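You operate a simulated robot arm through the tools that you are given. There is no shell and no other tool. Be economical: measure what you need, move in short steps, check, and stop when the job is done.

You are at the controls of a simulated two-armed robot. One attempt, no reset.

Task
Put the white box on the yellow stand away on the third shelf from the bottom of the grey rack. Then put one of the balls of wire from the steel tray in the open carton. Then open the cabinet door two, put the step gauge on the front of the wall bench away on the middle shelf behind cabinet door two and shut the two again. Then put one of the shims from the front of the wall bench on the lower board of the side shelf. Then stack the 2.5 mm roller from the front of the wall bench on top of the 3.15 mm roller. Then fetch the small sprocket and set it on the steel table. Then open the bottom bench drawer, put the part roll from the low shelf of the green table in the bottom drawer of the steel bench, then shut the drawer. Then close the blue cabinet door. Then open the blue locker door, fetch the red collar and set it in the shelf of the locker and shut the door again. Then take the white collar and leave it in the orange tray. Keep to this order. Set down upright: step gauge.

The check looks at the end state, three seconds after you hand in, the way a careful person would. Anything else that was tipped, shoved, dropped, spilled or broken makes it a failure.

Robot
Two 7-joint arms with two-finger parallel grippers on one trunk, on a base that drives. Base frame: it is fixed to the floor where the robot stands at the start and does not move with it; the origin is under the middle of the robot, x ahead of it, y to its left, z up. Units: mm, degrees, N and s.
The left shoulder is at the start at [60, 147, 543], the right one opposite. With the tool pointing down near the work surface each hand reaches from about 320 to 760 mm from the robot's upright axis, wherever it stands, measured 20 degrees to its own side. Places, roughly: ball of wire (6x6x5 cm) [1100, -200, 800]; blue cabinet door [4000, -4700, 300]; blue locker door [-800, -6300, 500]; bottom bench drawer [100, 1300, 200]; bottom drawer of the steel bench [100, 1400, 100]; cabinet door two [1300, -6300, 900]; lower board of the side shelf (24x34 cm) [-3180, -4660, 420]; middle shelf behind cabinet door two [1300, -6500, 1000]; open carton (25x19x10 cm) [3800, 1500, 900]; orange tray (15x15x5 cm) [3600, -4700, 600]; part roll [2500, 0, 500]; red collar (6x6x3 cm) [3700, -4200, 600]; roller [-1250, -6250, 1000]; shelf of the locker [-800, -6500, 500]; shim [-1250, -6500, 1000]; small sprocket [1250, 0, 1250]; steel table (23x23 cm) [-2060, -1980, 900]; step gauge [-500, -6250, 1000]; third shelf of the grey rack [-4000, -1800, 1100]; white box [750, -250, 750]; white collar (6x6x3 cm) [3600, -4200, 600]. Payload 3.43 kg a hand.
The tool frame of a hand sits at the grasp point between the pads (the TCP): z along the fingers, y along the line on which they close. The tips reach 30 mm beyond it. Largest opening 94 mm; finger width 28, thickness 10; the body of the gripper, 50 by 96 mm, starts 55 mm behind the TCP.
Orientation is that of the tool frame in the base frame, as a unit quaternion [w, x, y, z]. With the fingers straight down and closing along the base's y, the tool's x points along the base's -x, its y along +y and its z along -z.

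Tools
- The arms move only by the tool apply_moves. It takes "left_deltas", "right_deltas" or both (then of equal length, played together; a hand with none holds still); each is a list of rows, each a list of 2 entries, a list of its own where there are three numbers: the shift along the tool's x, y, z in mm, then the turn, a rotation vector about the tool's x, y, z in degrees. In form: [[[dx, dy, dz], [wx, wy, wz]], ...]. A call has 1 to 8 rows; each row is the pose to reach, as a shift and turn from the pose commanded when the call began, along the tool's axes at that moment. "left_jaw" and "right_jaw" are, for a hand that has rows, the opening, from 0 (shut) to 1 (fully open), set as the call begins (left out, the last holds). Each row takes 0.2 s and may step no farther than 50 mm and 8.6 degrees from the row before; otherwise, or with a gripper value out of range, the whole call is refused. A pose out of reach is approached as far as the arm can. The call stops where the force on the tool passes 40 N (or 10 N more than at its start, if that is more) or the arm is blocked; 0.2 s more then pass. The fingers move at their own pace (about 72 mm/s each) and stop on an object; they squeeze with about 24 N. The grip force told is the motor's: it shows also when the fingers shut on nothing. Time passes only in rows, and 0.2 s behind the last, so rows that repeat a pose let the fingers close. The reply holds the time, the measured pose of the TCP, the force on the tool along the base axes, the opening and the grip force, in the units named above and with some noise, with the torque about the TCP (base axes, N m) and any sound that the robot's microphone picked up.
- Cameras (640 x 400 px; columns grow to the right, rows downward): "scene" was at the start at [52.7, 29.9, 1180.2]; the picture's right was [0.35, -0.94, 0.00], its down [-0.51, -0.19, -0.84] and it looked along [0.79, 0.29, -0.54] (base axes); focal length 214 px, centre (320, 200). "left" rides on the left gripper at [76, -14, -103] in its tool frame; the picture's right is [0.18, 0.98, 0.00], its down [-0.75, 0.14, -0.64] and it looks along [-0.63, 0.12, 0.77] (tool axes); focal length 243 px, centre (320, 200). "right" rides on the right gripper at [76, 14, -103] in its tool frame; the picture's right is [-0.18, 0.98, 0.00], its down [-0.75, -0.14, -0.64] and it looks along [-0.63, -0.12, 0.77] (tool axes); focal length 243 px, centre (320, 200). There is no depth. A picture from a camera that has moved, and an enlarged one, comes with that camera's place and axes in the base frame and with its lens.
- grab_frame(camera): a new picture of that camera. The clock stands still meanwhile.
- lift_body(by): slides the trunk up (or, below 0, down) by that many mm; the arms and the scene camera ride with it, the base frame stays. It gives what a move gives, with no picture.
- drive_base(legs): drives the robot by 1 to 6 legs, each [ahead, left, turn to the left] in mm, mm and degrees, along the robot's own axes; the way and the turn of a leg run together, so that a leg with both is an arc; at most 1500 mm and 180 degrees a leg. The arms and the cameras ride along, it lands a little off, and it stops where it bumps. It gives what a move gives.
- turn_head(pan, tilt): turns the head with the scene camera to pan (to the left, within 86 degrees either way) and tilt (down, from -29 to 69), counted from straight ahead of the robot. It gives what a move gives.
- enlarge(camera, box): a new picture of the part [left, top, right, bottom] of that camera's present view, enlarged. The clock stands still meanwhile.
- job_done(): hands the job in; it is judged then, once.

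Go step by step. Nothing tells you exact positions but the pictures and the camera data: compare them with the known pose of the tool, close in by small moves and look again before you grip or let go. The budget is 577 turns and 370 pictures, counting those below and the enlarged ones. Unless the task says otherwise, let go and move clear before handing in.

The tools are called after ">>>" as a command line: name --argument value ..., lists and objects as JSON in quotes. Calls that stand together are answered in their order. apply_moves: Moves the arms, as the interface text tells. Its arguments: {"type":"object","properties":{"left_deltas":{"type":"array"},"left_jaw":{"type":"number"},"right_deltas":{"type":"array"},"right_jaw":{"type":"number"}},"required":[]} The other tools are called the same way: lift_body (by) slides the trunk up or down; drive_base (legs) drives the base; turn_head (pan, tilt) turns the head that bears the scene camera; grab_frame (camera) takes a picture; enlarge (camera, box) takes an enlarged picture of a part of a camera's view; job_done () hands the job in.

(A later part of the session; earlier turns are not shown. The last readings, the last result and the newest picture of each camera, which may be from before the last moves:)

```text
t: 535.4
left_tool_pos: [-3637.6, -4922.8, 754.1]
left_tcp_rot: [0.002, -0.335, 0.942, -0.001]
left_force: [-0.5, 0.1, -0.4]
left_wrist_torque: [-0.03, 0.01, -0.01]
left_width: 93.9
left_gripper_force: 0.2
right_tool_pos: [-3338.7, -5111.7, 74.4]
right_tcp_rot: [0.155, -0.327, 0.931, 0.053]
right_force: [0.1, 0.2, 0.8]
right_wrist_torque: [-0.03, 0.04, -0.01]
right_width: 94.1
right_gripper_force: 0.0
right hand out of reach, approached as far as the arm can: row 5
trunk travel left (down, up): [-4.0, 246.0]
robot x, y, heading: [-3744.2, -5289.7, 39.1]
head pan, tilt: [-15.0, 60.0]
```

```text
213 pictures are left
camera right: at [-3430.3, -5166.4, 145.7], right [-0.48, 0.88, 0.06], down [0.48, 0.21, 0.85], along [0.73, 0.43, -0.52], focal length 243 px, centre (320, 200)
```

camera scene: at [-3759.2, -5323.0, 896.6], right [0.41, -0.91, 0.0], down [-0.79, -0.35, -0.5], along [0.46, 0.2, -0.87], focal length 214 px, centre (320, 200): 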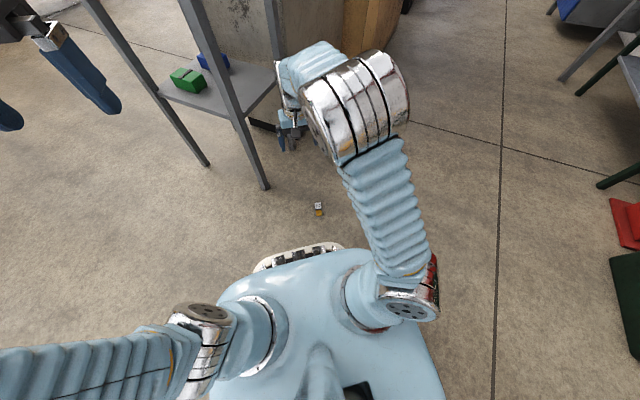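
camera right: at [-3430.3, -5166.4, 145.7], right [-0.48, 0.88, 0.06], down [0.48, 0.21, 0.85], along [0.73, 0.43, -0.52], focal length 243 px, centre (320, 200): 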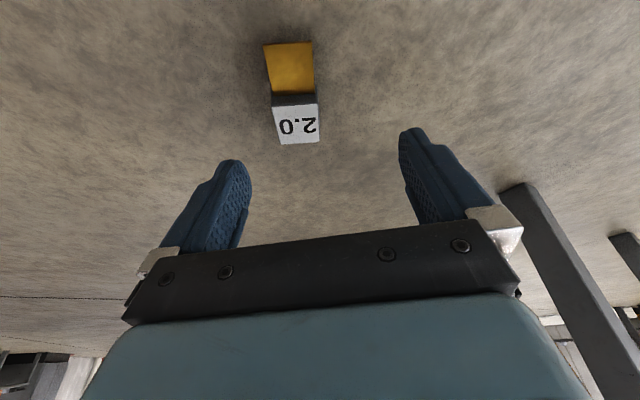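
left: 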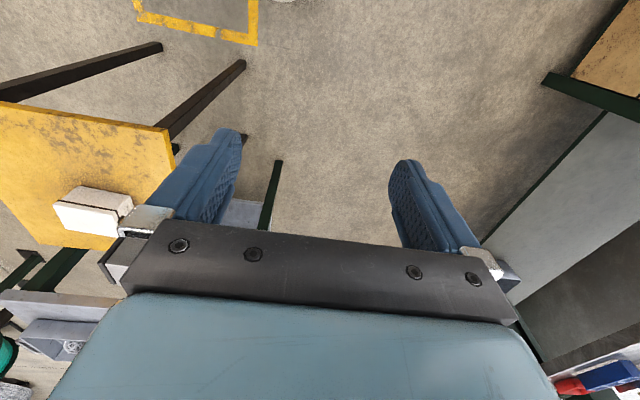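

Floor reach is limited by the arm, mostly because the wrist camera side keeps me far from the base. I'll raise, set the hand vertical and roll it 90° so the camera is sideways, letting me work closer to the base.

>>> apply_moves --right_deltas '[[[20, 0, -40], [0, 5, 0]], [[40, 0, -80], [0, 10, 0]], [[50, 0, -110], [0, 15, 0]], [[50, 0, -130], [0, 20, 0]], [[50, 0, -130], [0, 20, 0]]]'

>>> apply_moves --right_deltas '[[[0, 0, 0], [0, 0, -8]], [[0, 0, 0], [0, 0, -16]], [[0, 0, 0], [0, 0, -24]], [[0, 0, 0], [0, 0, -32]], [[0, 0, 0], [0, 0, -40]], [[0, 0, 0], [0, 0, -48]], [[0, 0, 0], [0, 0, -56]], [[0, 0, 0], [0, 0, -64]]]'

>>> apply_moves --right_deltas '[[[0, 0, 0], [0, 0, -8]], [[0, 0, 0], [0, 0, -16]], [[0, 0, 0], [0, 0, -24]], [[0, 0, 0], [0, 0, -26]], [[0, 0, 0], [0, 0, -26]]]'

>>> grab_frame --camera "right"

>>> grab_frame --camera "scene"

```text
t: 536.6
left_tool_pos: [-3637.8, -4923.1, 754.2]
left_tcp_rot: [0.002, -0.335, 0.942, 0.0]
left_force: [-0.2, 0.3, 0.7]
left_wrist_torque: [0.02, 0.02, 0.01]
left_width: 93.9
left_gripper_force: 0.0
right_tool_pos: [-3407.6, -5165.6, 182.5]
right_tcp_rot: [-0.01, -0.331, 0.944, -0.005]
right_force: [-0.8, -0.7, -0.3]
right_wrist_torque: [0.03, -0.01, 0.01]
right_width: 93.9
right_gripper_force: 0.2
trunk travel left (down, up): [-4.0, 246.0]
robot x, y, heading: [-3745.2, -5293.1, 39.1]
head pan, tilt: [-15.0, 60.0]
```

```text
t: 538.4
left_tool_pos: [-3637.8, -4922.5, 753.7]
left_tcp_rot: [0.002, -0.336, 0.942, 0.0]
left_force: [-0.2, -0.8, 0.2]
left_wrist_torque: [-0.02, 0.0, 0.03]
left_width: 94.0
left_gripper_force: 0.0
right_tool_pos: [-3407.4, -5164.2, 184.0]
right_tcp_rot: [0.01, 0.78, -0.625, -0.002]
right_force: [-0.7, 0.1, -0.8]
right_wrist_torque: [0.02, 0.01, -0.01]
right_width: 94.0
right_gripper_force: 0.1
trunk travel left (down, up): [-4.0, 246.0]
robot x, y, heading: [-3746.4, -5289.8, 38.7]
head pan, tilt: [-15.0, 60.0]
```

```text
t: 539.6
left_tool_pos: [-3637.8, -4924.1, 753.1]
left_tcp_rot: [0.001, -0.336, 0.942, -0.001]
left_force: [0.5, 0.8, 0.2]
left_wrist_torque: [-0.01, 0.01, 0.02]
left_width: 93.6
left_gripper_force: 0.0
right_tool_pos: [-3409.2, -5165.4, 182.8]
right_tcp_rot: [0.01, 0.901, -0.433, -0.004]
right_force: [0.0, 0.5, 0.7]
right_wrist_torque: [0.05, 0.01, 0.02]
right_width: 94.1
right_gripper_force: 0.0
trunk travel left (down, up): [-4.0, 246.0]
robot x, y, heading: [-3747.3, -5288.7, 39.2]
head pan, tilt: [-15.0, 60.0]
```

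```text
212 pictures are left
camera right: at [-3371.4, -5231.8, 284.4], right [-0.88, -0.47, 0.02], down [-0.35, 0.69, 0.64], along [-0.31, 0.56, -0.77], focal length 243 px, centre (320, 200)
```

right: 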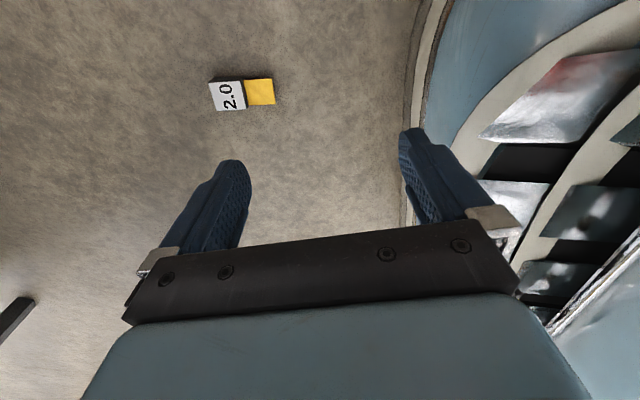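

```text
211 pictures are left
camera scene: at [-3709.0, -5282.2, 896.6], right [0.41, -0.91, 0.0], down [-0.79, -0.35, -0.5], along [0.46, 0.2, -0.87], focal length 214 px, centre (320, 200)
```

scene: 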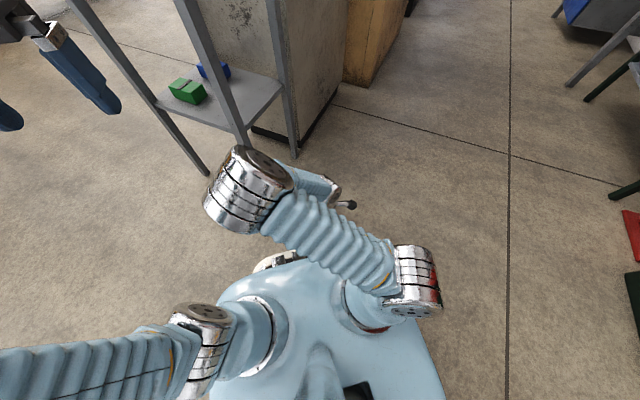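

Rolling worked, and I see the base lip's position. I'll drive forward 85 mm so the shim is under the hand, then descend.

>>> drive_base --legs '[[85, 0, 0]]'

>>> apply_moves --right_deltas '[[[0, 0, 30], [0, 0, 0]], [[0, 0, 60], [0, 0, 0]]]'

>>> grab_frame --camera "right"

```text
t: 540.7
left_tool_pos: [-3573.1, -4871.1, 753.3]
left_tcp_rot: [0.003, -0.334, 0.942, 0.0]
left_force: [0.4, 0.4, 1.0]
left_wrist_torque: [0.01, 0.0, 0.0]
left_width: 94.2
left_gripper_force: 0.0
right_tool_pos: [-3344.6, -5113.3, 183.7]
right_tcp_rot: [0.011, 0.901, -0.434, -0.004]
right_force: [-0.6, -0.5, -1.0]
right_wrist_torque: [0.02, 0.01, 0.01]
right_width: 94.1
right_gripper_force: 0.0
trunk travel left (down, up): [-4.0, 246.0]
robot x, y, heading: [-3680.5, -5235.8, 39.0]
head pan, tilt: [-15.0, 60.0]
```

```text
t: 541.3
left_tool_pos: [-3572.1, -4870.9, 754.4]
left_tcp_rot: [0.002, -0.334, 0.942, 0.001]
left_force: [0.5, 0.0, -0.2]
left_wrist_torque: [-0.02, 0.02, 0.05]
left_width: 94.1
left_gripper_force: 0.0
right_tool_pos: [-3343.1, -5113.7, 122.7]
right_tcp_rot: [0.009, 0.901, -0.435, -0.003]
right_force: [0.1, -0.2, 0.2]
right_wrist_torque: [-0.02, -0.03, 0.03]
right_width: 94.1
right_gripper_force: 0.1
trunk travel left (down, up): [-4.0, 246.0]
robot x, y, heading: [-3683.8, -5235.9, 38.8]
head pan, tilt: [-15.0, 60.0]
```

```text
210 pictures are left
camera right: at [-3306.0, -5180.5, 225.4], right [-0.88, -0.47, 0.02], down [-0.35, 0.69, 0.64], along [-0.31, 0.56, -0.77], focal length 243 px, centre (320, 200)
```

right: 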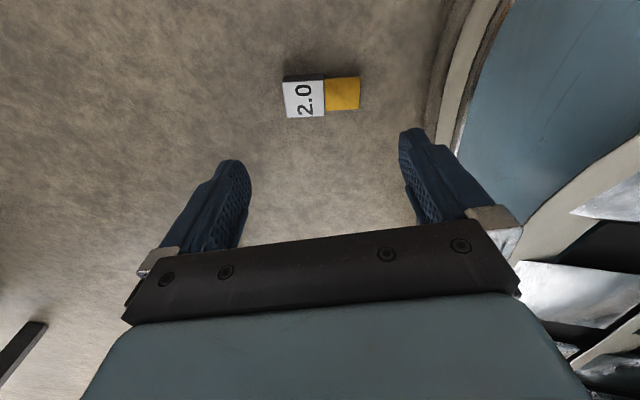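

Object centre at (-3339,-5128). Shift over it and go down as far as possible.

>>> apply_moves --right_deltas '[[[7, 3, 20], [0, 0, 0]], [[13, 6, 40], [0, 0, 0]], [[13, 6, 60], [0, 0, 0]], [[13, 6, 75], [0, 0, 0]]]'

>>> grab_frame --camera "right"

```text
t: 542.3
left_tool_pos: [-3571.7, -4871.3, 753.0]
left_tcp_rot: [0.002, -0.334, 0.943, 0.0]
left_force: [-0.2, -0.2, 1.2]
left_wrist_torque: [0.01, -0.01, 0.02]
left_width: 93.9
left_gripper_force: 0.0
right_tool_pos: [-3343.5, -5119.6, 62.3]
right_tcp_rot: [0.011, 0.9, -0.436, -0.004]
right_force: [0.3, -0.1, -0.7]
right_wrist_torque: [-0.01, -0.02, -0.02]
right_width: 94.1
right_gripper_force: 0.1
right hand out of reach, approached as far as the arm can: row 3, 4
trunk travel left (down, up): [-4.0, 246.0]
robot x, y, heading: [-3683.7, -5239.6, 39.1]
head pan, tilt: [-15.0, 60.0]
```

```text
209 pictures are left
camera right: at [-3304.8, -5186.8, 164.3], right [-0.88, -0.47, 0.02], down [-0.35, 0.69, 0.64], along [-0.31, 0.55, -0.77], focal length 243 px, centre (320, 200)
```

right: 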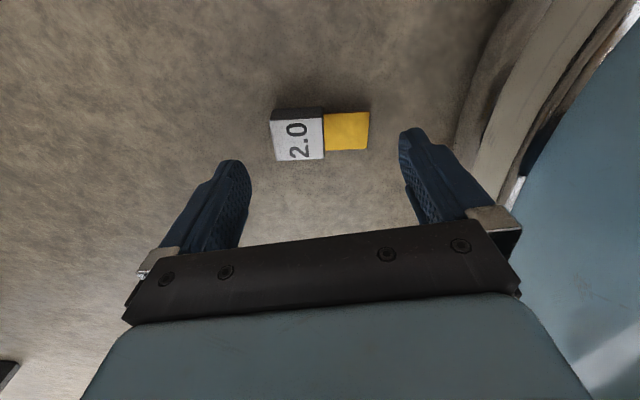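

Best height here is z≈62; getting 33 mm closer and lowering the trunk the last 4 mm should give enough bite. I'll do that.

>>> apply_moves --right_deltas '[[[0, 15, -15], [0, 0, 0]], [[0, 33, -25], [0, 0, 0]]]' --right_jaw 0.78

>>> drive_base --legs '[[35, 0, 0]]'

>>> lift_body --by -4

>>> grab_frame --camera "right"

```text
t: 542.9
left_tool_pos: [-3572.9, -4871.7, 753.8]
left_tcp_rot: [0.001, -0.334, 0.942, 0.0]
left_force: [0.1, 0.0, -0.5]
left_wrist_torque: [-0.01, -0.03, -0.03]
left_width: 93.8
left_gripper_force: 0.0
right_tool_pos: [-3369.8, -5139.8, 89.4]
right_tcp_rot: [0.012, 0.9, -0.436, -0.004]
right_force: [0.0, 0.0, 0.4]
right_wrist_torque: [0.03, -0.02, -0.02]
right_width: 73.2
right_gripper_force: 0.1
right hand out of reach, approached as far as the arm can: row 2
trunk travel left (down, up): [-4.0, 246.0]
robot x, y, heading: [-3681.5, -5239.2, 39.0]
head pan, tilt: [-15.0, 60.0]
```

```text
t: 543.7
left_tool_pos: [-3545.2, -4849.5, 753.8]
left_tcp_rot: [0.002, -0.334, 0.942, 0.0]
left_force: [0.1, 0.3, -0.2]
left_wrist_torque: [-0.01, 0.01, 0.02]
left_width: 93.7
left_gripper_force: 0.0
right_tool_pos: [-3342.5, -5116.1, 88.5]
right_tcp_rot: [0.011, 0.9, -0.436, -0.003]
right_force: [-0.4, -0.2, 0.1]
right_wrist_torque: [-0.01, 0.01, -0.01]
right_width: 73.7
right_gripper_force: 0.1
trunk travel left (down, up): [-4.0, 246.0]
robot x, y, heading: [-3658.6, -5215.2, 39.0]
head pan, tilt: [-15.0, 60.0]
```

```text
t: 544.2
left_tool_pos: [-3544.9, -4850.1, 750.0]
left_tcp_rot: [0.002, -0.334, 0.942, -0.001]
left_force: [0.2, 0.1, -0.8]
left_wrist_torque: [-0.01, -0.02, -0.01]
left_width: 93.9
left_gripper_force: 0.1
right_tool_pos: [-3342.2, -5116.5, 84.2]
right_tcp_rot: [0.012, 0.9, -0.435, -0.003]
right_force: [0.5, -0.1, -0.1]
right_wrist_torque: [0.0, -0.01, 0.01]
right_width: 73.2
right_gripper_force: 0.0
trunk travel left (down, up): [0.0, 250.0]
robot x, y, heading: [-3655.6, -5212.4, 39.0]
head pan, tilt: [-15.0, 60.0]
```

```text
208 pictures are left
camera right: at [-3304.8, -5183.5, 186.5], right [-0.88, -0.47, 0.02], down [-0.35, 0.69, 0.64], along [-0.31, 0.55, -0.77], focal length 243 px, centre (320, 200)
```

right: 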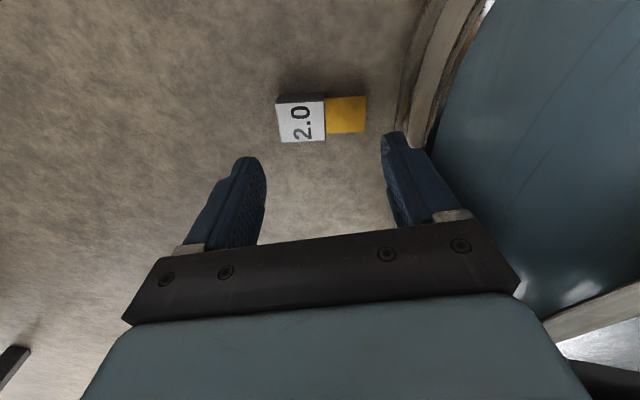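

>>> apply_moves --right_deltas '[[[7, 1, 12], [0, 0, 0]], [[13, 2, 24], [0, 0, 0]], [[13, 2, 34], [0, 0, 0]], [[13, 2, 42], [0, 0, 0]]]'

>>> grab_frame --camera "right"

```text
t: 545.2
left_tool_pos: [-3545.9, -4849.4, 749.9]
left_tcp_rot: [0.002, -0.334, 0.943, 0.0]
left_force: [0.7, 0.5, 0.1]
left_wrist_torque: [0.01, 0.02, -0.01]
left_width: 94.2
left_gripper_force: 0.1
right_tool_pos: [-3332.9, -5104.6, 68.0]
right_tcp_rot: [0.013, 0.9, -0.436, -0.004]
right_force: [0.1, 0.5, 0.5]
right_wrist_torque: [0.02, -0.01, 0.0]
right_width: 73.0
right_gripper_force: 0.0
right hand out of reach, approached as far as the arm can: row 1, 2, 3, 4
trunk travel left (down, up): [0.0, 250.0]
robot x, y, heading: [-3660.5, -5214.9, 39.1]
head pan, tilt: [-15.0, 60.0]
```

```text
207 pictures are left
camera right: at [-3296.3, -5171.5, 169.9], right [-0.89, -0.46, 0.03], down [-0.34, 0.69, 0.63], along [-0.31, 0.55, -0.77], focal length 243 px, centre (320, 200)
```

right: 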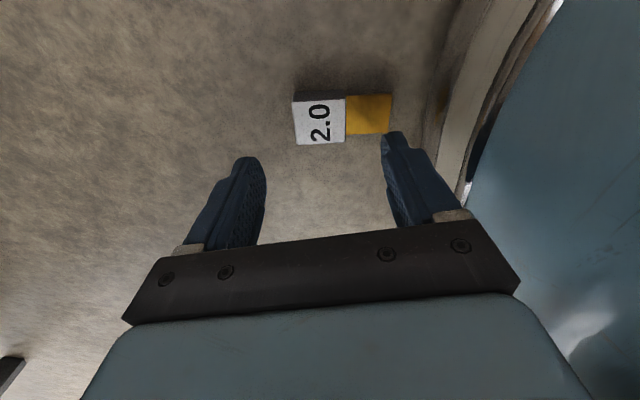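

Straight ahead the hand bottoms out at about z 60. I'll test whether it gets lower out to the right side.

>>> apply_moves --right_deltas '[[[0, 0, -40], [0, 0, 0]], [[40, 0, -60], [0, 0, 0]], [[90, 0, -60], [0, 0, 0]], [[140, 0, -60], [0, 0, 0]], [[190, 0, -60], [0, 0, 0]], [[230, 20, -60], [0, 0, 0]]]'

>>> apply_moves --right_deltas '[[[0, 0, 40], [0, 0, 0]], [[0, 0, 70], [0, 0, 0]], [[0, 0, 85], [0, 0, 0]]]'

>>> grab_frame --camera "scene"

```text
t: 546.6
left_tool_pos: [-3544.2, -4849.8, 749.2]
left_tcp_rot: [0.001, -0.334, 0.943, 0.0]
left_force: [-0.1, -0.3, 0.1]
left_wrist_torque: [-0.01, -0.05, 0.0]
left_width: 94.0
left_gripper_force: 0.1
right_tool_pos: [-3229.6, -5172.6, 159.2]
right_tcp_rot: [0.014, 0.899, -0.437, -0.004]
right_force: [-0.3, -0.2, 0.2]
right_wrist_torque: [-0.05, 0.0, 0.04]
right_width: 73.3
right_gripper_force: 0.1
right hand out of reach, approached as far as the arm can: row 3, 4, 5, 6
trunk travel left (down, up): [0.0, 250.0]
robot x, y, heading: [-3655.1, -5216.1, 39.3]
head pan, tilt: [-15.0, 60.0]
```

```text
t: 547.5
left_tool_pos: [-3545.7, -4849.3, 749.1]
left_tcp_rot: [0.002, -0.335, 0.942, 0.0]
left_force: [-0.6, 0.8, 0.0]
left_wrist_torque: [0.01, 0.01, 0.02]
left_width: 93.9
left_gripper_force: 0.1
right_tool_pos: [-3251.9, -5150.0, 120.5]
right_tcp_rot: [0.013, 0.9, -0.436, -0.003]
right_force: [-0.4, 1.0, -0.3]
right_wrist_torque: [-0.01, 0.0, -0.01]
right_width: 73.3
right_gripper_force: 0.1
right hand out of reach, approached as far as the arm can: row 1, 2, 3
trunk travel left (down, up): [0.0, 250.0]
robot x, y, heading: [-3654.4, -5216.8, 39.0]
head pan, tilt: [-15.0, 60.0]
```

```text
206 pictures are left
camera scene: at [-3618.0, -5208.6, 892.6], right [0.41, -0.91, 0.0], down [-0.79, -0.35, -0.5], along [0.46, 0.2, -0.87], focal length 214 px, centre (320, 200)
```

scene: 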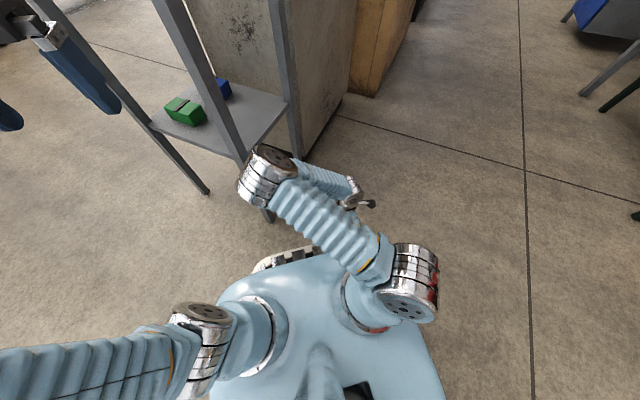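

The floor is just at the edge of reach, but the cube is ~33 mm tall, so the very fingertips can grip it. I'll roll the hand another 90° so the camera faces away from the base, and close across the cube.

>>> apply_moves --right_deltas '[[[-30, 0, -20], [0, 0, -8]], [[-60, 0, -40], [0, 0, -16]], [[-90, 0, -60], [0, 0, -24]], [[-110, 0, -60], [0, 0, -32]], [[-110, 0, -60], [0, 0, -40]], [[-110, 0, -60], [0, 0, -48]]]'

>>> apply_moves --right_deltas '[[[0, 0, 0], [0, 0, -8]], [[0, 0, 0], [0, 0, -16]], [[0, 0, 0], [0, 0, -24]], [[0, 0, 0], [0, 0, -32]], [[0, 0, 0], [0, 0, -40]], [[0, 0, 0], [0, 0, -43]]]'

>>> grab_frame --camera "right"

```text
t: 548.9
left_tool_pos: [-3546.7, -4849.4, 749.5]
left_tcp_rot: [0.002, -0.334, 0.942, -0.001]
left_force: [-0.3, -0.2, -0.7]
left_wrist_torque: [-0.02, 0.01, 0.0]
left_width: 93.8
left_gripper_force: 0.0
right_tool_pos: [-3320.2, -5063.7, 180.9]
right_tcp_rot: [0.008, 0.999, -0.03, -0.008]
right_force: [0.8, 0.5, -0.6]
right_wrist_torque: [0.02, 0.01, 0.02]
right_width: 73.3
right_gripper_force: 0.1
trunk travel left (down, up): [0.0, 250.0]
robot x, y, heading: [-3655.2, -5213.9, 39.2]
head pan, tilt: [-15.0, 60.0]
```

```text
t: 550.2
left_tool_pos: [-3545.4, -4849.3, 749.5]
left_tcp_rot: [0.002, -0.335, 0.942, 0.0]
left_force: [-0.2, 0.0, 0.3]
left_wrist_torque: [-0.01, 0.01, -0.01]
left_width: 94.0
left_gripper_force: 0.2
right_tool_pos: [-3331.4, -5053.2, 212.4]
right_tcp_rot: [0.012, 0.942, 0.335, -0.008]
right_force: [0.1, 0.0, -0.3]
right_wrist_torque: [-0.03, 0.0, 0.01]
right_width: 73.3
right_gripper_force: 0.1
right hand out of reach, approached as far as the arm can: row 2, 3, 4, 5, 6
trunk travel left (down, up): [0.0, 250.0]
robot x, y, heading: [-3658.6, -5215.0, 39.1]
head pan, tilt: [-15.0, 60.0]
```

```text
205 pictures are left
camera right: at [-3262.7, -5013.9, 312.7], right [0.48, -0.88, 0.02], down [-0.67, -0.35, 0.66], along [-0.57, -0.33, -0.75], focal length 243 px, centre (320, 200)
```

right: 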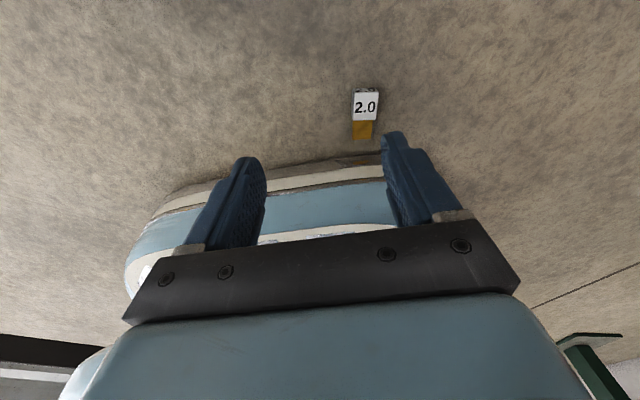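

The hand is now camera-outward with fingers closing across the cube. Move over the cube (-3329,-5119) and descend.

>>> apply_moves --right_deltas '[[[-10, 15, 25], [0, 0, 0]], [[-20, 30, 55], [0, 0, 0]], [[-32, 45, 85], [0, 0, 0]], [[-40, 53, 115], [0, 0, 0]], [[-40, 53, 122], [0, 0, 0]]]'

>>> grab_frame --camera "right"

```text
t: 551.5
left_tool_pos: [-3545.4, -4849.8, 750.2]
left_tcp_rot: [0.003, -0.335, 0.942, 0.0]
left_force: [0.0, -0.2, 0.6]
left_wrist_torque: [-0.02, 0.0, 0.02]
left_width: 93.7
left_gripper_force: 0.1
right_tool_pos: [-3347.2, -5092.3, 219.0]
right_tcp_rot: [0.008, 0.942, 0.336, -0.009]
right_force: [0.2, 0.4, 0.3]
right_wrist_torque: [-0.01, 0.0, 0.0]
right_width: 73.5
right_gripper_force: 0.0
right hand out of reach, approached as far as the arm can: row 1, 2, 3, 4, 5
trunk travel left (down, up): [0.0, 250.0]
robot x, y, heading: [-3655.7, -5213.6, 39.2]
head pan, tilt: [-15.0, 60.0]
```

```text
204 pictures are left
camera right: at [-3277.8, -5051.4, 317.8], right [0.48, -0.88, 0.01], down [-0.66, -0.35, 0.66], along [-0.57, -0.32, -0.75], focal length 243 px, centre (320, 200)
```

right: 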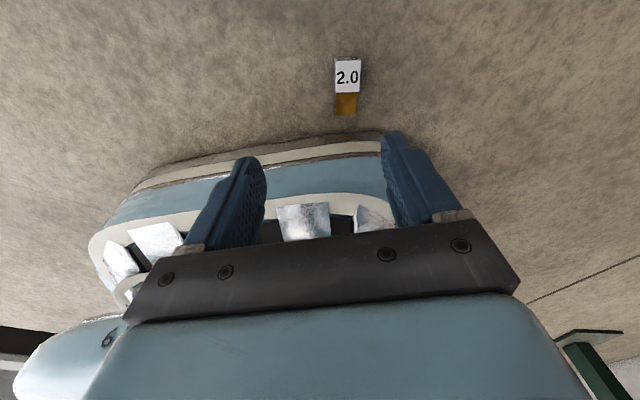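

That roll can't go low enough. Best option: hand rolled 90° (camera to the side), facing 129° so the fingers close across the cube. I'll reposition.

>>> apply_moves --right_deltas '[[[0, 0, -20], [0, 0, 8]], [[0, 0, -40], [0, 0, 16]], [[0, 0, -60], [0, 0, 24]], [[0, 0, -60], [0, 0, 32]], [[0, 0, -60], [0, 0, 40]], [[0, 0, -60], [0, 0, 48]], [[0, 0, -60], [0, 0, 56]], [[0, 0, -60], [0, 0, 64]]]'

>>> apply_moves --right_deltas '[[[0, 0, 0], [0, 0, 8]], [[0, 0, 0], [0, 0, 16]], [[0, 0, 0], [0, 0, 24]], [[0, 0, 0], [0, 0, 27]]]'

>>> drive_base --legs '[[-150, 0, 0], [0, 0, 90], [-622, 0, 0], [0, -333, 0], [150, 0, 0]]'

>>> grab_frame --camera "right"

```text
t: 553.2
left_tool_pos: [-3545.5, -4848.9, 750.4]
left_tcp_rot: [0.002, -0.335, 0.942, 0.0]
left_force: [0.0, 0.6, -0.1]
left_wrist_torque: [0.01, -0.02, -0.01]
left_width: 93.8
left_gripper_force: 0.1
right_tool_pos: [-3347.3, -5086.2, 278.0]
right_tcp_rot: [0.01, 0.977, -0.215, -0.007]
right_force: [0.4, 0.3, -0.2]
right_wrist_torque: [-0.02, 0.01, 0.0]
right_width: 73.4
right_gripper_force: 0.0
trunk travel left (down, up): [0.0, 250.0]
robot x, y, heading: [-3653.4, -5216.3, 38.8]
head pan, tilt: [-15.0, 60.0]
```

```text
t: 554.2
left_tool_pos: [-3544.8, -4849.4, 750.3]
left_tcp_rot: [0.002, -0.334, 0.942, 0.0]
left_force: [-0.5, -1.2, -0.2]
left_wrist_torque: [0.03, 0.0, -0.01]
left_width: 94.0
left_gripper_force: 0.1
right_tool_pos: [-3346.5, -5086.1, 278.5]
right_tcp_rot: [0.011, 0.9, -0.436, -0.004]
right_force: [0.2, -0.1, 0.4]
right_wrist_torque: [-0.01, -0.01, 0.01]
right_width: 73.5
right_gripper_force: 0.1
trunk travel left (down, up): [0.0, 250.0]
robot x, y, heading: [-3656.6, -5214.0, 39.1]
head pan, tilt: [-15.0, 60.0]
```

```text
t: 565.2
left_tool_pos: [-3580.9, -5376.4, 750.5]
left_tcp_rot: [-0.002, 0.894, -0.449, -0.001]
left_force: [0.4, 0.2, -0.3]
left_wrist_torque: [-0.05, 0.03, 0.0]
left_width: 93.9
left_gripper_force: 0.0
right_tool_pos: [-3336.1, -5187.2, 279.7]
right_tcp_rot: [0.011, 0.951, 0.309, 0.005]
right_force: [-1.1, -0.1, 0.1]
right_wrist_torque: [-0.02, 0.02, -0.02]
right_width: 73.1
right_gripper_force: 0.1
trunk travel left (down, up): [0.0, 250.0]
robot x, y, heading: [-3219.1, -5500.4, 126.5]
head pan, tilt: [-15.0, 60.0]
```

```text
203 pictures are left
camera right: at [-3267.5, -5152.1, 380.7], right [0.43, -0.9, 0.02], down [-0.7, -0.32, 0.64], along [-0.57, -0.29, -0.77], focal length 243 px, centre (320, 200)
```

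right: 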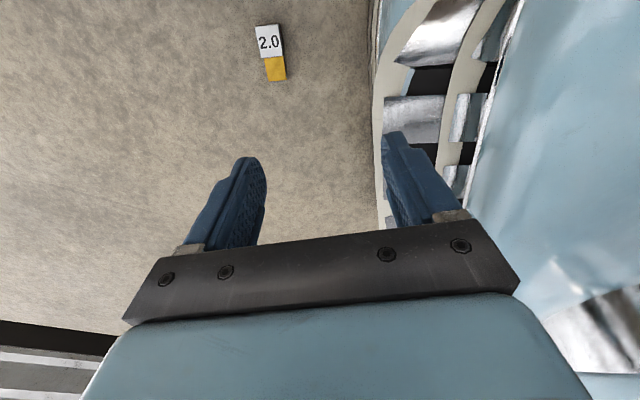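

Orientation matches: the shim's axis lies across the hand. Drive 33 mm forward, move over the cube and descend.

>>> drive_base --legs '[[33, 0, 0]]'

>>> apply_moves --right_deltas '[[[12, -5, 40], [0, 0, 0]], [[24, -10, 80], [0, 0, 0]], [[36, -15, 120], [0, 0, 0]], [[47, -19, 160], [0, 0, 0]], [[47, -19, 190], [0, 0, 0]]]'

>>> grab_frame --camera "right"

```text
t: 566.1
left_tool_pos: [-3600.4, -5349.9, 748.9]
left_tcp_rot: [0.0, 0.894, -0.449, -0.001]
left_force: [-0.2, -0.1, -0.4]
left_wrist_torque: [-0.01, 0.02, 0.0]
left_width: 93.9
left_gripper_force: 0.0
right_tool_pos: [-3355.0, -5159.6, 279.3]
right_tcp_rot: [0.011, 0.951, 0.309, 0.005]
right_force: [-0.3, 0.4, 0.7]
right_wrist_torque: [-0.01, -0.02, -0.02]
right_width: 73.6
right_gripper_force: 0.1
trunk travel left (down, up): [0.0, 250.0]
robot x, y, heading: [-3238.5, -5474.6, 127.1]
head pan, tilt: [-15.0, 60.0]
```

```text
t: 567.3
left_tool_pos: [-3601.1, -5349.5, 750.0]
left_tcp_rot: [-0.001, 0.894, -0.449, -0.001]
left_force: [0.0, -0.6, -0.4]
left_wrist_torque: [-0.02, 0.0, -0.01]
left_width: 94.1
left_gripper_force: 0.0
right_tool_pos: [-3328.8, -5117.0, 89.4]
right_tcp_rot: [0.01, 0.951, 0.309, 0.005]
right_force: [0.3, -0.1, -0.1]
right_wrist_torque: [0.0, 0.03, 0.01]
right_width: 73.1
right_gripper_force: 0.0
trunk travel left (down, up): [0.0, 250.0]
robot x, y, heading: [-3240.3, -5475.4, 126.5]
head pan, tilt: [-15.0, 60.0]
```

```text
202 pictures are left
camera right: at [-3260.3, -5082.3, 190.6], right [0.43, -0.9, 0.02], down [-0.7, -0.32, 0.64], along [-0.57, -0.29, -0.77], focal length 243 px, centre (320, 200)
```

right: 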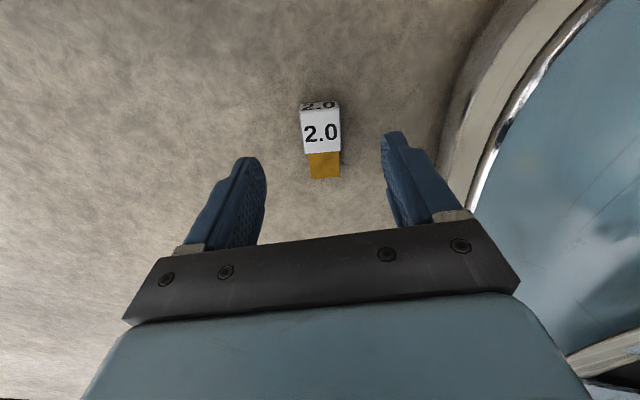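

Well centred over the cube. Descend to the limit.

>>> apply_moves --right_deltas '[[[0, 0, 15], [0, 0, 0]], [[0, 0, 28], [0, 0, 0]], [[0, 0, 36], [0, 0, 0]], [[0, 0, 42], [0, 0, 0]], [[0, 0, 42], [0, 0, 0]]]'

>>> grab_frame --camera "right"

```text
t: 568.5
left_tool_pos: [-3599.1, -5348.9, 749.6]
left_tcp_rot: [-0.001, 0.893, -0.449, -0.001]
left_force: [0.4, -0.4, -0.2]
left_wrist_torque: [0.02, 0.01, -0.04]
left_width: 93.9
left_gripper_force: 0.0
right_tool_pos: [-3333.4, -5121.9, 63.5]
right_tcp_rot: [0.013, 0.951, 0.308, 0.007]
right_force: [-0.2, 0.7, 0.1]
right_wrist_torque: [0.01, -0.01, 0.02]
right_width: 73.5
right_gripper_force: 0.0
right hand out of reach, approached as far as the arm can: row 2, 3, 4, 5
trunk travel left (down, up): [0.0, 250.0]
robot x, y, heading: [-3239.1, -5470.3, 126.7]
head pan, tilt: [-15.0, 60.0]
```

```text
201 pictures are left
camera right: at [-3266.8, -5088.0, 165.8], right [0.43, -0.9, 0.03], down [-0.71, -0.31, 0.63], along [-0.56, -0.29, -0.77], focal length 243 px, centre (320, 200)
```

right: 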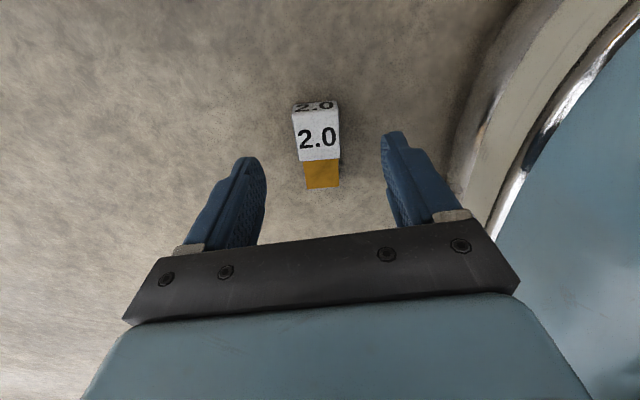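

Tips at ~33 mm, right at the cube top. I'll probe whether a more inboard position goes lower.

>>> apply_moves --right_deltas '[[[-20, 0, 0], [0, 0, 0]], [[-40, 0, 0], [0, 0, 0]], [[-60, 0, 5], [0, 0, 0]], [[-80, 0, 10], [0, 0, 0]], [[-80, 0, 10], [0, 0, 0]]]'

>>> apply_moves --right_deltas '[[[0, -20, 5], [0, 0, 0]], [[0, -40, 10], [0, 0, 0]], [[0, -40, 10], [0, 0, 0]]]'

```text
t: 569.7
left_tool_pos: [-3600.4, -5350.3, 749.8]
left_tcp_rot: [-0.002, 0.894, -0.449, -0.001]
left_force: [0.6, -0.5, 0.1]
left_wrist_torque: [0.01, -0.02, -0.02]
left_width: 94.2
left_gripper_force: 0.0
right_tool_pos: [-3400.1, -5169.7, 54.3]
right_tcp_rot: [0.011, 0.951, 0.308, 0.005]
right_force: [-0.2, 0.8, 1.6]
right_wrist_torque: [0.01, -0.01, -0.01]
right_width: 73.0
right_gripper_force: 0.0
trunk travel left (down, up): [0.0, 250.0]
robot x, y, heading: [-3242.1, -5471.1, 126.9]
head pan, tilt: [-15.0, 60.0]
```

```text
t: 570.5
left_tool_pos: [-3600.2, -5350.6, 750.9]
left_tcp_rot: [-0.001, 0.893, -0.45, -0.001]
left_force: [0.8, -0.5, -0.3]
left_wrist_torque: [0.03, -0.01, 0.0]
left_width: 93.8
left_gripper_force: 0.0
right_tool_pos: [-3421.3, -5138.4, 46.2]
right_tcp_rot: [0.011, 0.951, 0.308, 0.006]
right_force: [0.4, 0.4, 0.3]
right_wrist_torque: [0.01, -0.01, -0.02]
right_width: 73.3
right_gripper_force: 0.1
trunk travel left (down, up): [0.0, 250.0]
robot x, y, heading: [-3239.8, -5478.1, 126.7]
head pan, tilt: [-15.0, 60.0]
```

Inboard works: z 46 with no limit. I'll raise the hand and shift the base right 88 mm and back 32 mm so the cube is under that spot.

>>> apply_moves --right_deltas '[[[0, 0, -30], [0, 0, 0]], [[0, 0, -60], [0, 0, 0]]]'

>>> drive_base --legs '[[-32, 0, 0], [0, -88, 0]]'

>>> grab_frame --camera "right"

```text
t: 571.1
left_tool_pos: [-3600.6, -5349.3, 749.4]
left_tcp_rot: [-0.002, 0.894, -0.449, -0.002]
left_force: [0.0, 0.1, -0.3]
left_wrist_torque: [-0.02, 0.05, 0.01]
left_width: 94.1
left_gripper_force: 0.0
right_tool_pos: [-3422.4, -5139.5, 102.4]
right_tcp_rot: [0.011, 0.951, 0.309, 0.005]
right_force: [-0.1, -0.2, -0.1]
right_wrist_torque: [-0.01, 0.01, 0.01]
right_width: 73.4
right_gripper_force: 0.0
trunk travel left (down, up): [0.0, 250.0]
robot x, y, heading: [-3239.1, -5473.9, 126.6]
head pan, tilt: [-15.0, 60.0]
```

```text
t: 572.6
left_tool_pos: [-3510.9, -5323.9, 749.7]
left_tcp_rot: [-0.002, 0.894, -0.447, -0.001]
left_force: [0.1, 0.1, -0.1]
left_wrist_torque: [0.03, -0.02, -0.02]
left_width: 93.9
left_gripper_force: 0.1
right_tool_pos: [-3334.3, -5111.2, 101.8]
right_tcp_rot: [0.011, 0.951, 0.31, 0.005]
right_force: [-0.3, 0.3, 0.4]
right_wrist_torque: [0.0, -0.01, -0.03]
right_width: 73.7
right_gripper_force: 0.2
trunk travel left (down, up): [0.0, 250.0]
robot x, y, heading: [-3153.6, -5447.1, 126.7]
head pan, tilt: [-15.0, 60.0]
```

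```text
200 pictures are left
camera right: at [-3266.0, -5077.1, 203.3], right [0.43, -0.9, 0.02], down [-0.7, -0.32, 0.64], along [-0.57, -0.29, -0.77], focal length 243 px, centre (320, 200)
```

right: 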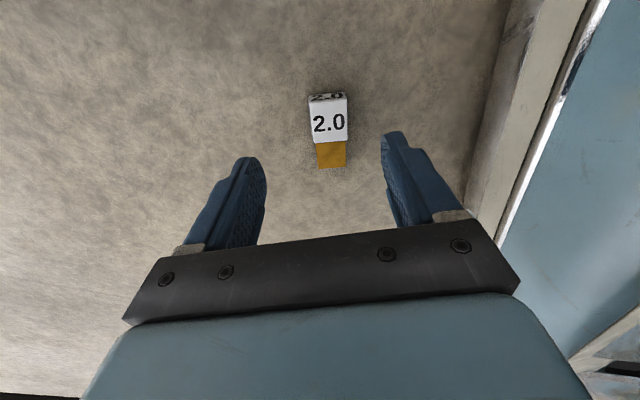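

>>> apply_moves --right_deltas '[[[0, 9, 20], [0, 0, 0]], [[0, 9, 40], [0, 0, 0]], [[0, 9, 55], [0, 0, 0]], [[0, 9, 64], [0, 0, 0]]]'

>>> grab_frame --camera "right"

```text
t: 573.6
left_tool_pos: [-3510.9, -5323.2, 749.4]
left_tcp_rot: [-0.003, 0.894, -0.449, -0.001]
left_force: [-0.3, 0.4, -0.2]
left_wrist_torque: [0.01, 0.02, -0.02]
left_width: 93.9
left_gripper_force: 0.0
right_tool_pos: [-3328.8, -5121.6, 36.0]
right_tcp_rot: [0.011, 0.951, 0.31, 0.005]
right_force: [-0.5, -0.8, 0.4]
right_wrist_torque: [-0.01, -0.03, -0.01]
right_width: 73.2
right_gripper_force: 0.0
trunk travel left (down, up): [0.0, 250.0]
robot x, y, heading: [-3151.3, -5450.2, 126.7]
head pan, tilt: [-15.0, 60.0]
```

```text
199 pictures are left
camera right: at [-3259.8, -5086.7, 138.7], right [0.43, -0.9, 0.02], down [-0.7, -0.32, 0.64], along [-0.57, -0.29, -0.77], focal length 243 px, centre (320, 200)
```

right: 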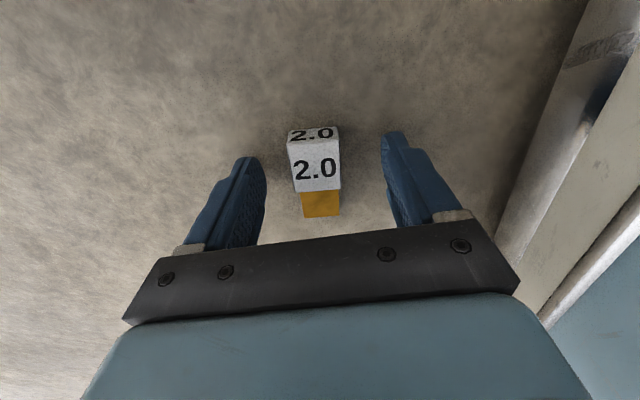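

The fingertips now straddle the cube at z 36. Knowing the inboard spot works, I'll first re-approach facing 39° with the hand un-rolled, so that pitching the hand afterwards stands the shim upright for the shelf.

>>> apply_moves --right_deltas '[[[0, 0, -45], [0, 0, 0]], [[0, 0, -90], [0, 0, 8]], [[0, 0, -130], [0, 0, 16]], [[0, 0, -170], [0, 0, 24]], [[0, 0, -200], [0, 0, 32]], [[0, 0, -200], [0, 0, 40]], [[0, 0, -200], [0, 0, 48]], [[0, 0, -200], [0, 0, 56]]]'

>>> apply_moves --right_deltas '[[[0, 0, 0], [0, 0, 8]], [[0, 0, 0], [0, 0, 16]], [[0, 0, 0], [0, 0, 24]], [[0, 0, 0], [0, 0, 32]], [[0, 0, 0], [0, 0, 34]]]'

>>> drive_base --legs '[[-200, 0, 0], [0, 0, -87.7], [-321, 0, 0], [0, 626, 0]]'

>>> grab_frame --camera "right"

```text
t: 575.4
left_tool_pos: [-3510.5, -5324.4, 750.8]
left_tcp_rot: [-0.002, 0.895, -0.447, -0.001]
left_force: [-0.2, -0.2, -0.2]
left_wrist_torque: [0.02, 0.0, -0.01]
left_width: 93.9
left_gripper_force: 0.1
right_tool_pos: [-3331.1, -5116.7, 238.4]
right_tcp_rot: [0.007, 0.985, -0.174, 0.009]
right_force: [0.2, 0.7, 0.2]
right_wrist_torque: [-0.03, 0.01, 0.0]
right_width: 73.2
right_gripper_force: 0.1
trunk travel left (down, up): [0.0, 250.0]
robot x, y, heading: [-3146.8, -5445.0, 126.5]
head pan, tilt: [-15.0, 60.0]
```

```text
t: 576.6
left_tool_pos: [-3511.4, -5323.5, 750.0]
left_tcp_rot: [-0.001, 0.894, -0.448, -0.001]
left_force: [-0.6, -0.6, 0.7]
left_wrist_torque: [-0.04, -0.03, 0.01]
left_width: 94.0
left_gripper_force: 0.0
right_tool_pos: [-3331.1, -5117.1, 238.3]
right_tcp_rot: [0.003, 0.891, -0.454, 0.012]
right_force: [0.2, 0.2, -0.2]
right_wrist_torque: [-0.01, -0.01, 0.0]
right_width: 73.3
right_gripper_force: 0.1
trunk travel left (down, up): [0.0, 250.0]
robot x, y, heading: [-3151.0, -5450.9, 126.4]
head pan, tilt: [-15.0, 60.0]
```

```text
t: 586.8
left_tool_pos: [-3593.8, -4961.3, 748.7]
left_tcp_rot: [0.003, -0.352, 0.936, -0.001]
left_force: [-0.5, -0.2, 0.9]
left_wrist_torque: [-0.02, 0.03, -0.01]
left_width: 93.8
left_gripper_force: 0.1
right_tool_pos: [-3373.8, -5124.9, 238.0]
right_tcp_rot: [-0.011, -0.345, 0.938, -0.006]
right_force: [-0.8, 0.1, 0.2]
right_wrist_torque: [0.0, 0.01, 0.01]
right_width: 73.3
right_gripper_force: 0.0
trunk travel left (down, up): [0.0, 250.0]
robot x, y, heading: [-3686.9, -5330.0, 41.3]
head pan, tilt: [-15.0, 60.0]
```

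```text
198 pictures are left
camera right: at [-3439.1, -5162.3, 340.9], right [-0.5, 0.87, -0.01], down [0.67, 0.39, 0.62], along [0.54, 0.31, -0.78], focal length 243 px, centre (320, 200)
```

right: 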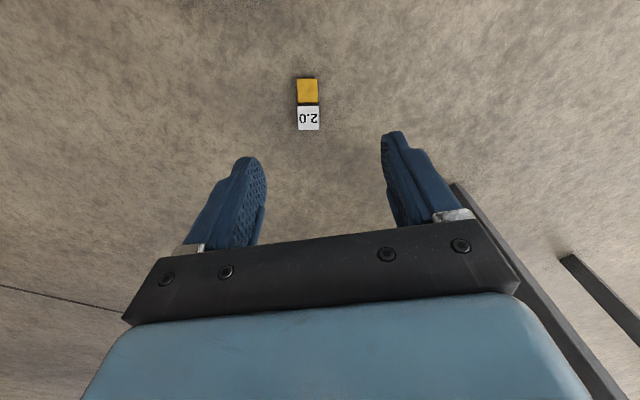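

Cube at (-3329,-5117), aligned. Move over and descend.

>>> apply_moves --right_deltas '[[[-10, -6, 40], [0, 0, 0]], [[-20, -12, 80], [0, 0, 0]], [[-30, -18, 120], [0, 0, 0]], [[-40, -23, 155], [0, 0, 0]], [[-40, -23, 185], [0, 0, 0]], [[-40, -23, 200], [0, 0, 0]]]'

>>> grab_frame --camera "right"

```text
t: 588.1
left_tool_pos: [-3592.9, -4961.5, 748.9]
left_tcp_rot: [0.002, -0.353, 0.936, 0.001]
left_force: [0.4, 0.5, 0.1]
left_wrist_torque: [0.02, -0.02, 0.04]
left_width: 94.1
left_gripper_force: 0.1
right_tool_pos: [-3340.5, -5120.7, 52.5]
right_tcp_rot: [-0.011, -0.346, 0.938, -0.006]
right_force: [-0.7, -0.5, 0.1]
right_wrist_torque: [0.03, -0.01, 0.01]
right_width: 73.4
right_gripper_force: 0.0
right hand out of reach, approached as far as the arm can: row 5, 6
trunk travel left (down, up): [0.0, 250.0]
robot x, y, heading: [-3690.4, -5330.1, 41.0]
head pan, tilt: [-15.0, 60.0]
```

```text
197 pictures are left
camera right: at [-3405.8, -5156.6, 154.9], right [-0.5, 0.87, -0.01], down [0.67, 0.39, 0.62], along [0.54, 0.31, -0.78], focal length 243 px, centre (320, 200)
```

right: 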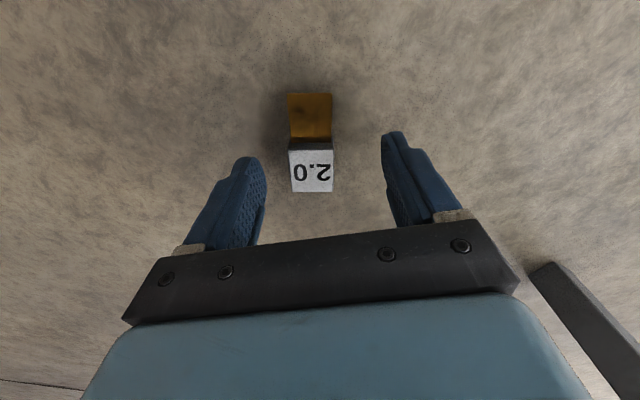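

Tips are ~11 mm down the cube; a bit more inboard would let me lower further. Shift base right 40 mm and compensate with the hand.

>>> apply_moves --right_deltas '[[[0, 0, -30], [0, 0, 0]], [[-4, 20, -30], [0, 0, 0]], [[-8, 40, -30], [0, 0, 0]]]'

>>> drive_base --legs '[[0, -42, 0]]'

>>> apply_moves --right_deltas '[[[0, 0, 20], [0, 0, 0]], [[0, 0, 35], [0, 0, 0]], [[0, 0, 45], [0, 0, 0]]]'

>>> grab_frame --camera "right"

```text
t: 589.0
left_tool_pos: [-3593.5, -4962.6, 750.0]
left_tcp_rot: [0.002, -0.352, 0.936, 0.0]
left_force: [0.1, -0.2, 0.2]
left_wrist_torque: [0.01, 0.0, 0.01]
left_width: 94.1
left_gripper_force: 0.0
right_tool_pos: [-3361.2, -5084.1, 83.2]
right_tcp_rot: [-0.01, -0.347, 0.938, -0.006]
right_force: [-0.5, 0.6, 0.2]
right_wrist_torque: [-0.04, 0.0, 0.01]
right_width: 73.3
right_gripper_force: 0.2
trunk travel left (down, up): [0.0, 250.0]
robot x, y, heading: [-3689.0, -5329.3, 41.2]
head pan, tilt: [-15.0, 60.0]
```

```text
t: 589.8
left_tool_pos: [-3565.2, -4992.8, 750.6]
left_tcp_rot: [0.002, -0.353, 0.936, 0.0]
left_force: [0.6, -0.4, -0.1]
left_wrist_torque: [-0.01, -0.03, -0.03]
left_width: 94.1
left_gripper_force: 0.0
right_tool_pos: [-3333.1, -5114.7, 82.0]
right_tcp_rot: [-0.011, -0.347, 0.938, -0.006]
right_force: [-0.2, -0.6, 0.3]
right_wrist_torque: [0.01, 0.0, 0.03]
right_width: 73.2
right_gripper_force: 0.0
trunk travel left (down, up): [0.0, 250.0]
robot x, y, heading: [-3660.1, -5363.3, 41.1]
head pan, tilt: [-15.0, 60.0]
```

```text
t: 590.6
left_tool_pos: [-3564.9, -4993.3, 750.1]
left_tcp_rot: [0.002, -0.353, 0.936, -0.001]
left_force: [0.0, 0.9, 0.1]
left_wrist_torque: [-0.05, -0.01, 0.01]
left_width: 93.9
left_gripper_force: 0.0
right_tool_pos: [-3336.8, -5117.0, 42.1]
right_tcp_rot: [-0.01, -0.347, 0.938, -0.006]
right_force: [-0.8, -0.1, 0.1]
right_wrist_torque: [0.03, 0.02, -0.03]
right_width: 73.1
right_gripper_force: 0.1
right hand out of reach, approached as far as the arm can: row 3
trunk travel left (down, up): [0.0, 250.0]
robot x, y, heading: [-3659.5, -5362.0, 41.1]
head pan, tilt: [-15.0, 60.0]
```

```text
196 pictures are left
camera right: at [-3402.0, -5153.5, 145.7], right [-0.5, 0.87, -0.01], down [0.67, 0.39, 0.62], along [0.54, 0.31, -0.78], focal length 243 px, centre (320, 200)
```

right: 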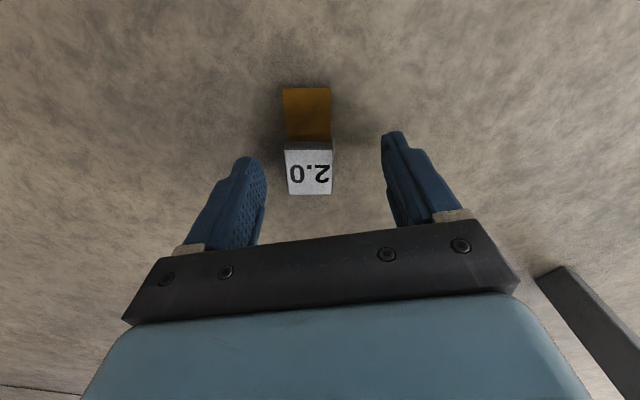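

Good bite now (tips at ~12 mm). Close and lift.

>>> apply_moves --right_deltas '[[[0, 0, 0], [0, 0, 0]], [[0, 0, 0], [0, 0, 0]], [[0, 0, 0], [0, 0, 0]], [[0, 0, 0], [0, 0, 0]]]' --right_jaw 0

>>> apply_moves --right_deltas '[[[0, 0, -8], [0, 0, 0]], [[0, 0, -24], [0, 0, 0]], [[0, 0, -45], [0, 0, 0]], [[0, 0, -70], [0, 0, 0]], [[0, 0, -100], [0, 0, 0]], [[0, 0, -130], [0, 0, 0]], [[0, 0, -160], [0, 0, 0]]]'

>>> grab_frame --camera "right"

```text
t: 591.6
left_tool_pos: [-3565.8, -4992.5, 749.1]
left_tcp_rot: [0.002, -0.353, 0.936, 0.0]
left_force: [0.4, -0.2, -0.7]
left_wrist_torque: [0.0, -0.01, 0.0]
left_width: 93.9
left_gripper_force: 0.1
right_tool_pos: [-3335.3, -5115.6, 42.6]
right_tcp_rot: [-0.012, -0.347, 0.938, -0.006]
right_force: [0.0, -0.4, -0.2]
right_wrist_torque: [0.0, 0.03, 0.01]
right_width: 28.8
right_gripper_force: 24.6
trunk travel left (down, up): [0.0, 250.0]
robot x, y, heading: [-3662.0, -5361.0, 41.3]
head pan, tilt: [-15.0, 60.0]
```

```text
t: 593.2
left_tool_pos: [-3564.6, -4993.3, 749.9]
left_tcp_rot: [0.002, -0.353, 0.936, -0.001]
left_force: [0.5, -0.1, -0.9]
left_wrist_torque: [0.0, 0.06, 0.0]
left_width: 93.9
left_gripper_force: 0.2
right_tool_pos: [-3333.0, -5112.0, 200.4]
right_tcp_rot: [-0.01, -0.347, 0.938, -0.007]
right_force: [-0.2, 0.1, -0.1]
right_wrist_torque: [-0.01, -0.01, 0.02]
right_width: 29.1
right_gripper_force: 24.1
trunk travel left (down, up): [0.0, 250.0]
robot x, y, heading: [-3661.8, -5359.0, 41.3]
head pan, tilt: [-15.0, 60.0]
```

```text
195 pictures are left
camera right: at [-3398.1, -5148.7, 303.5], right [-0.5, 0.87, -0.01], down [0.67, 0.4, 0.62], along [0.54, 0.31, -0.78], focal length 243 px, centre (320, 200)
```

right: 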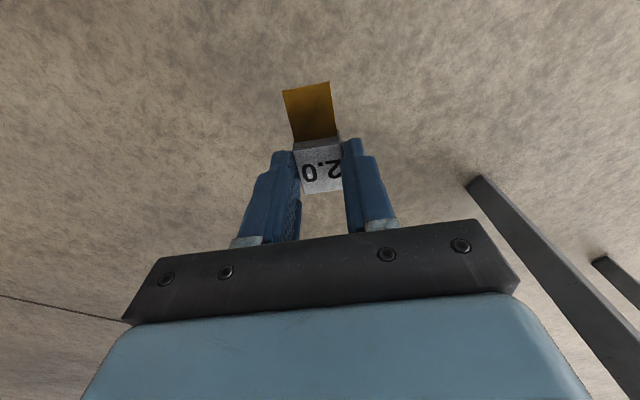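

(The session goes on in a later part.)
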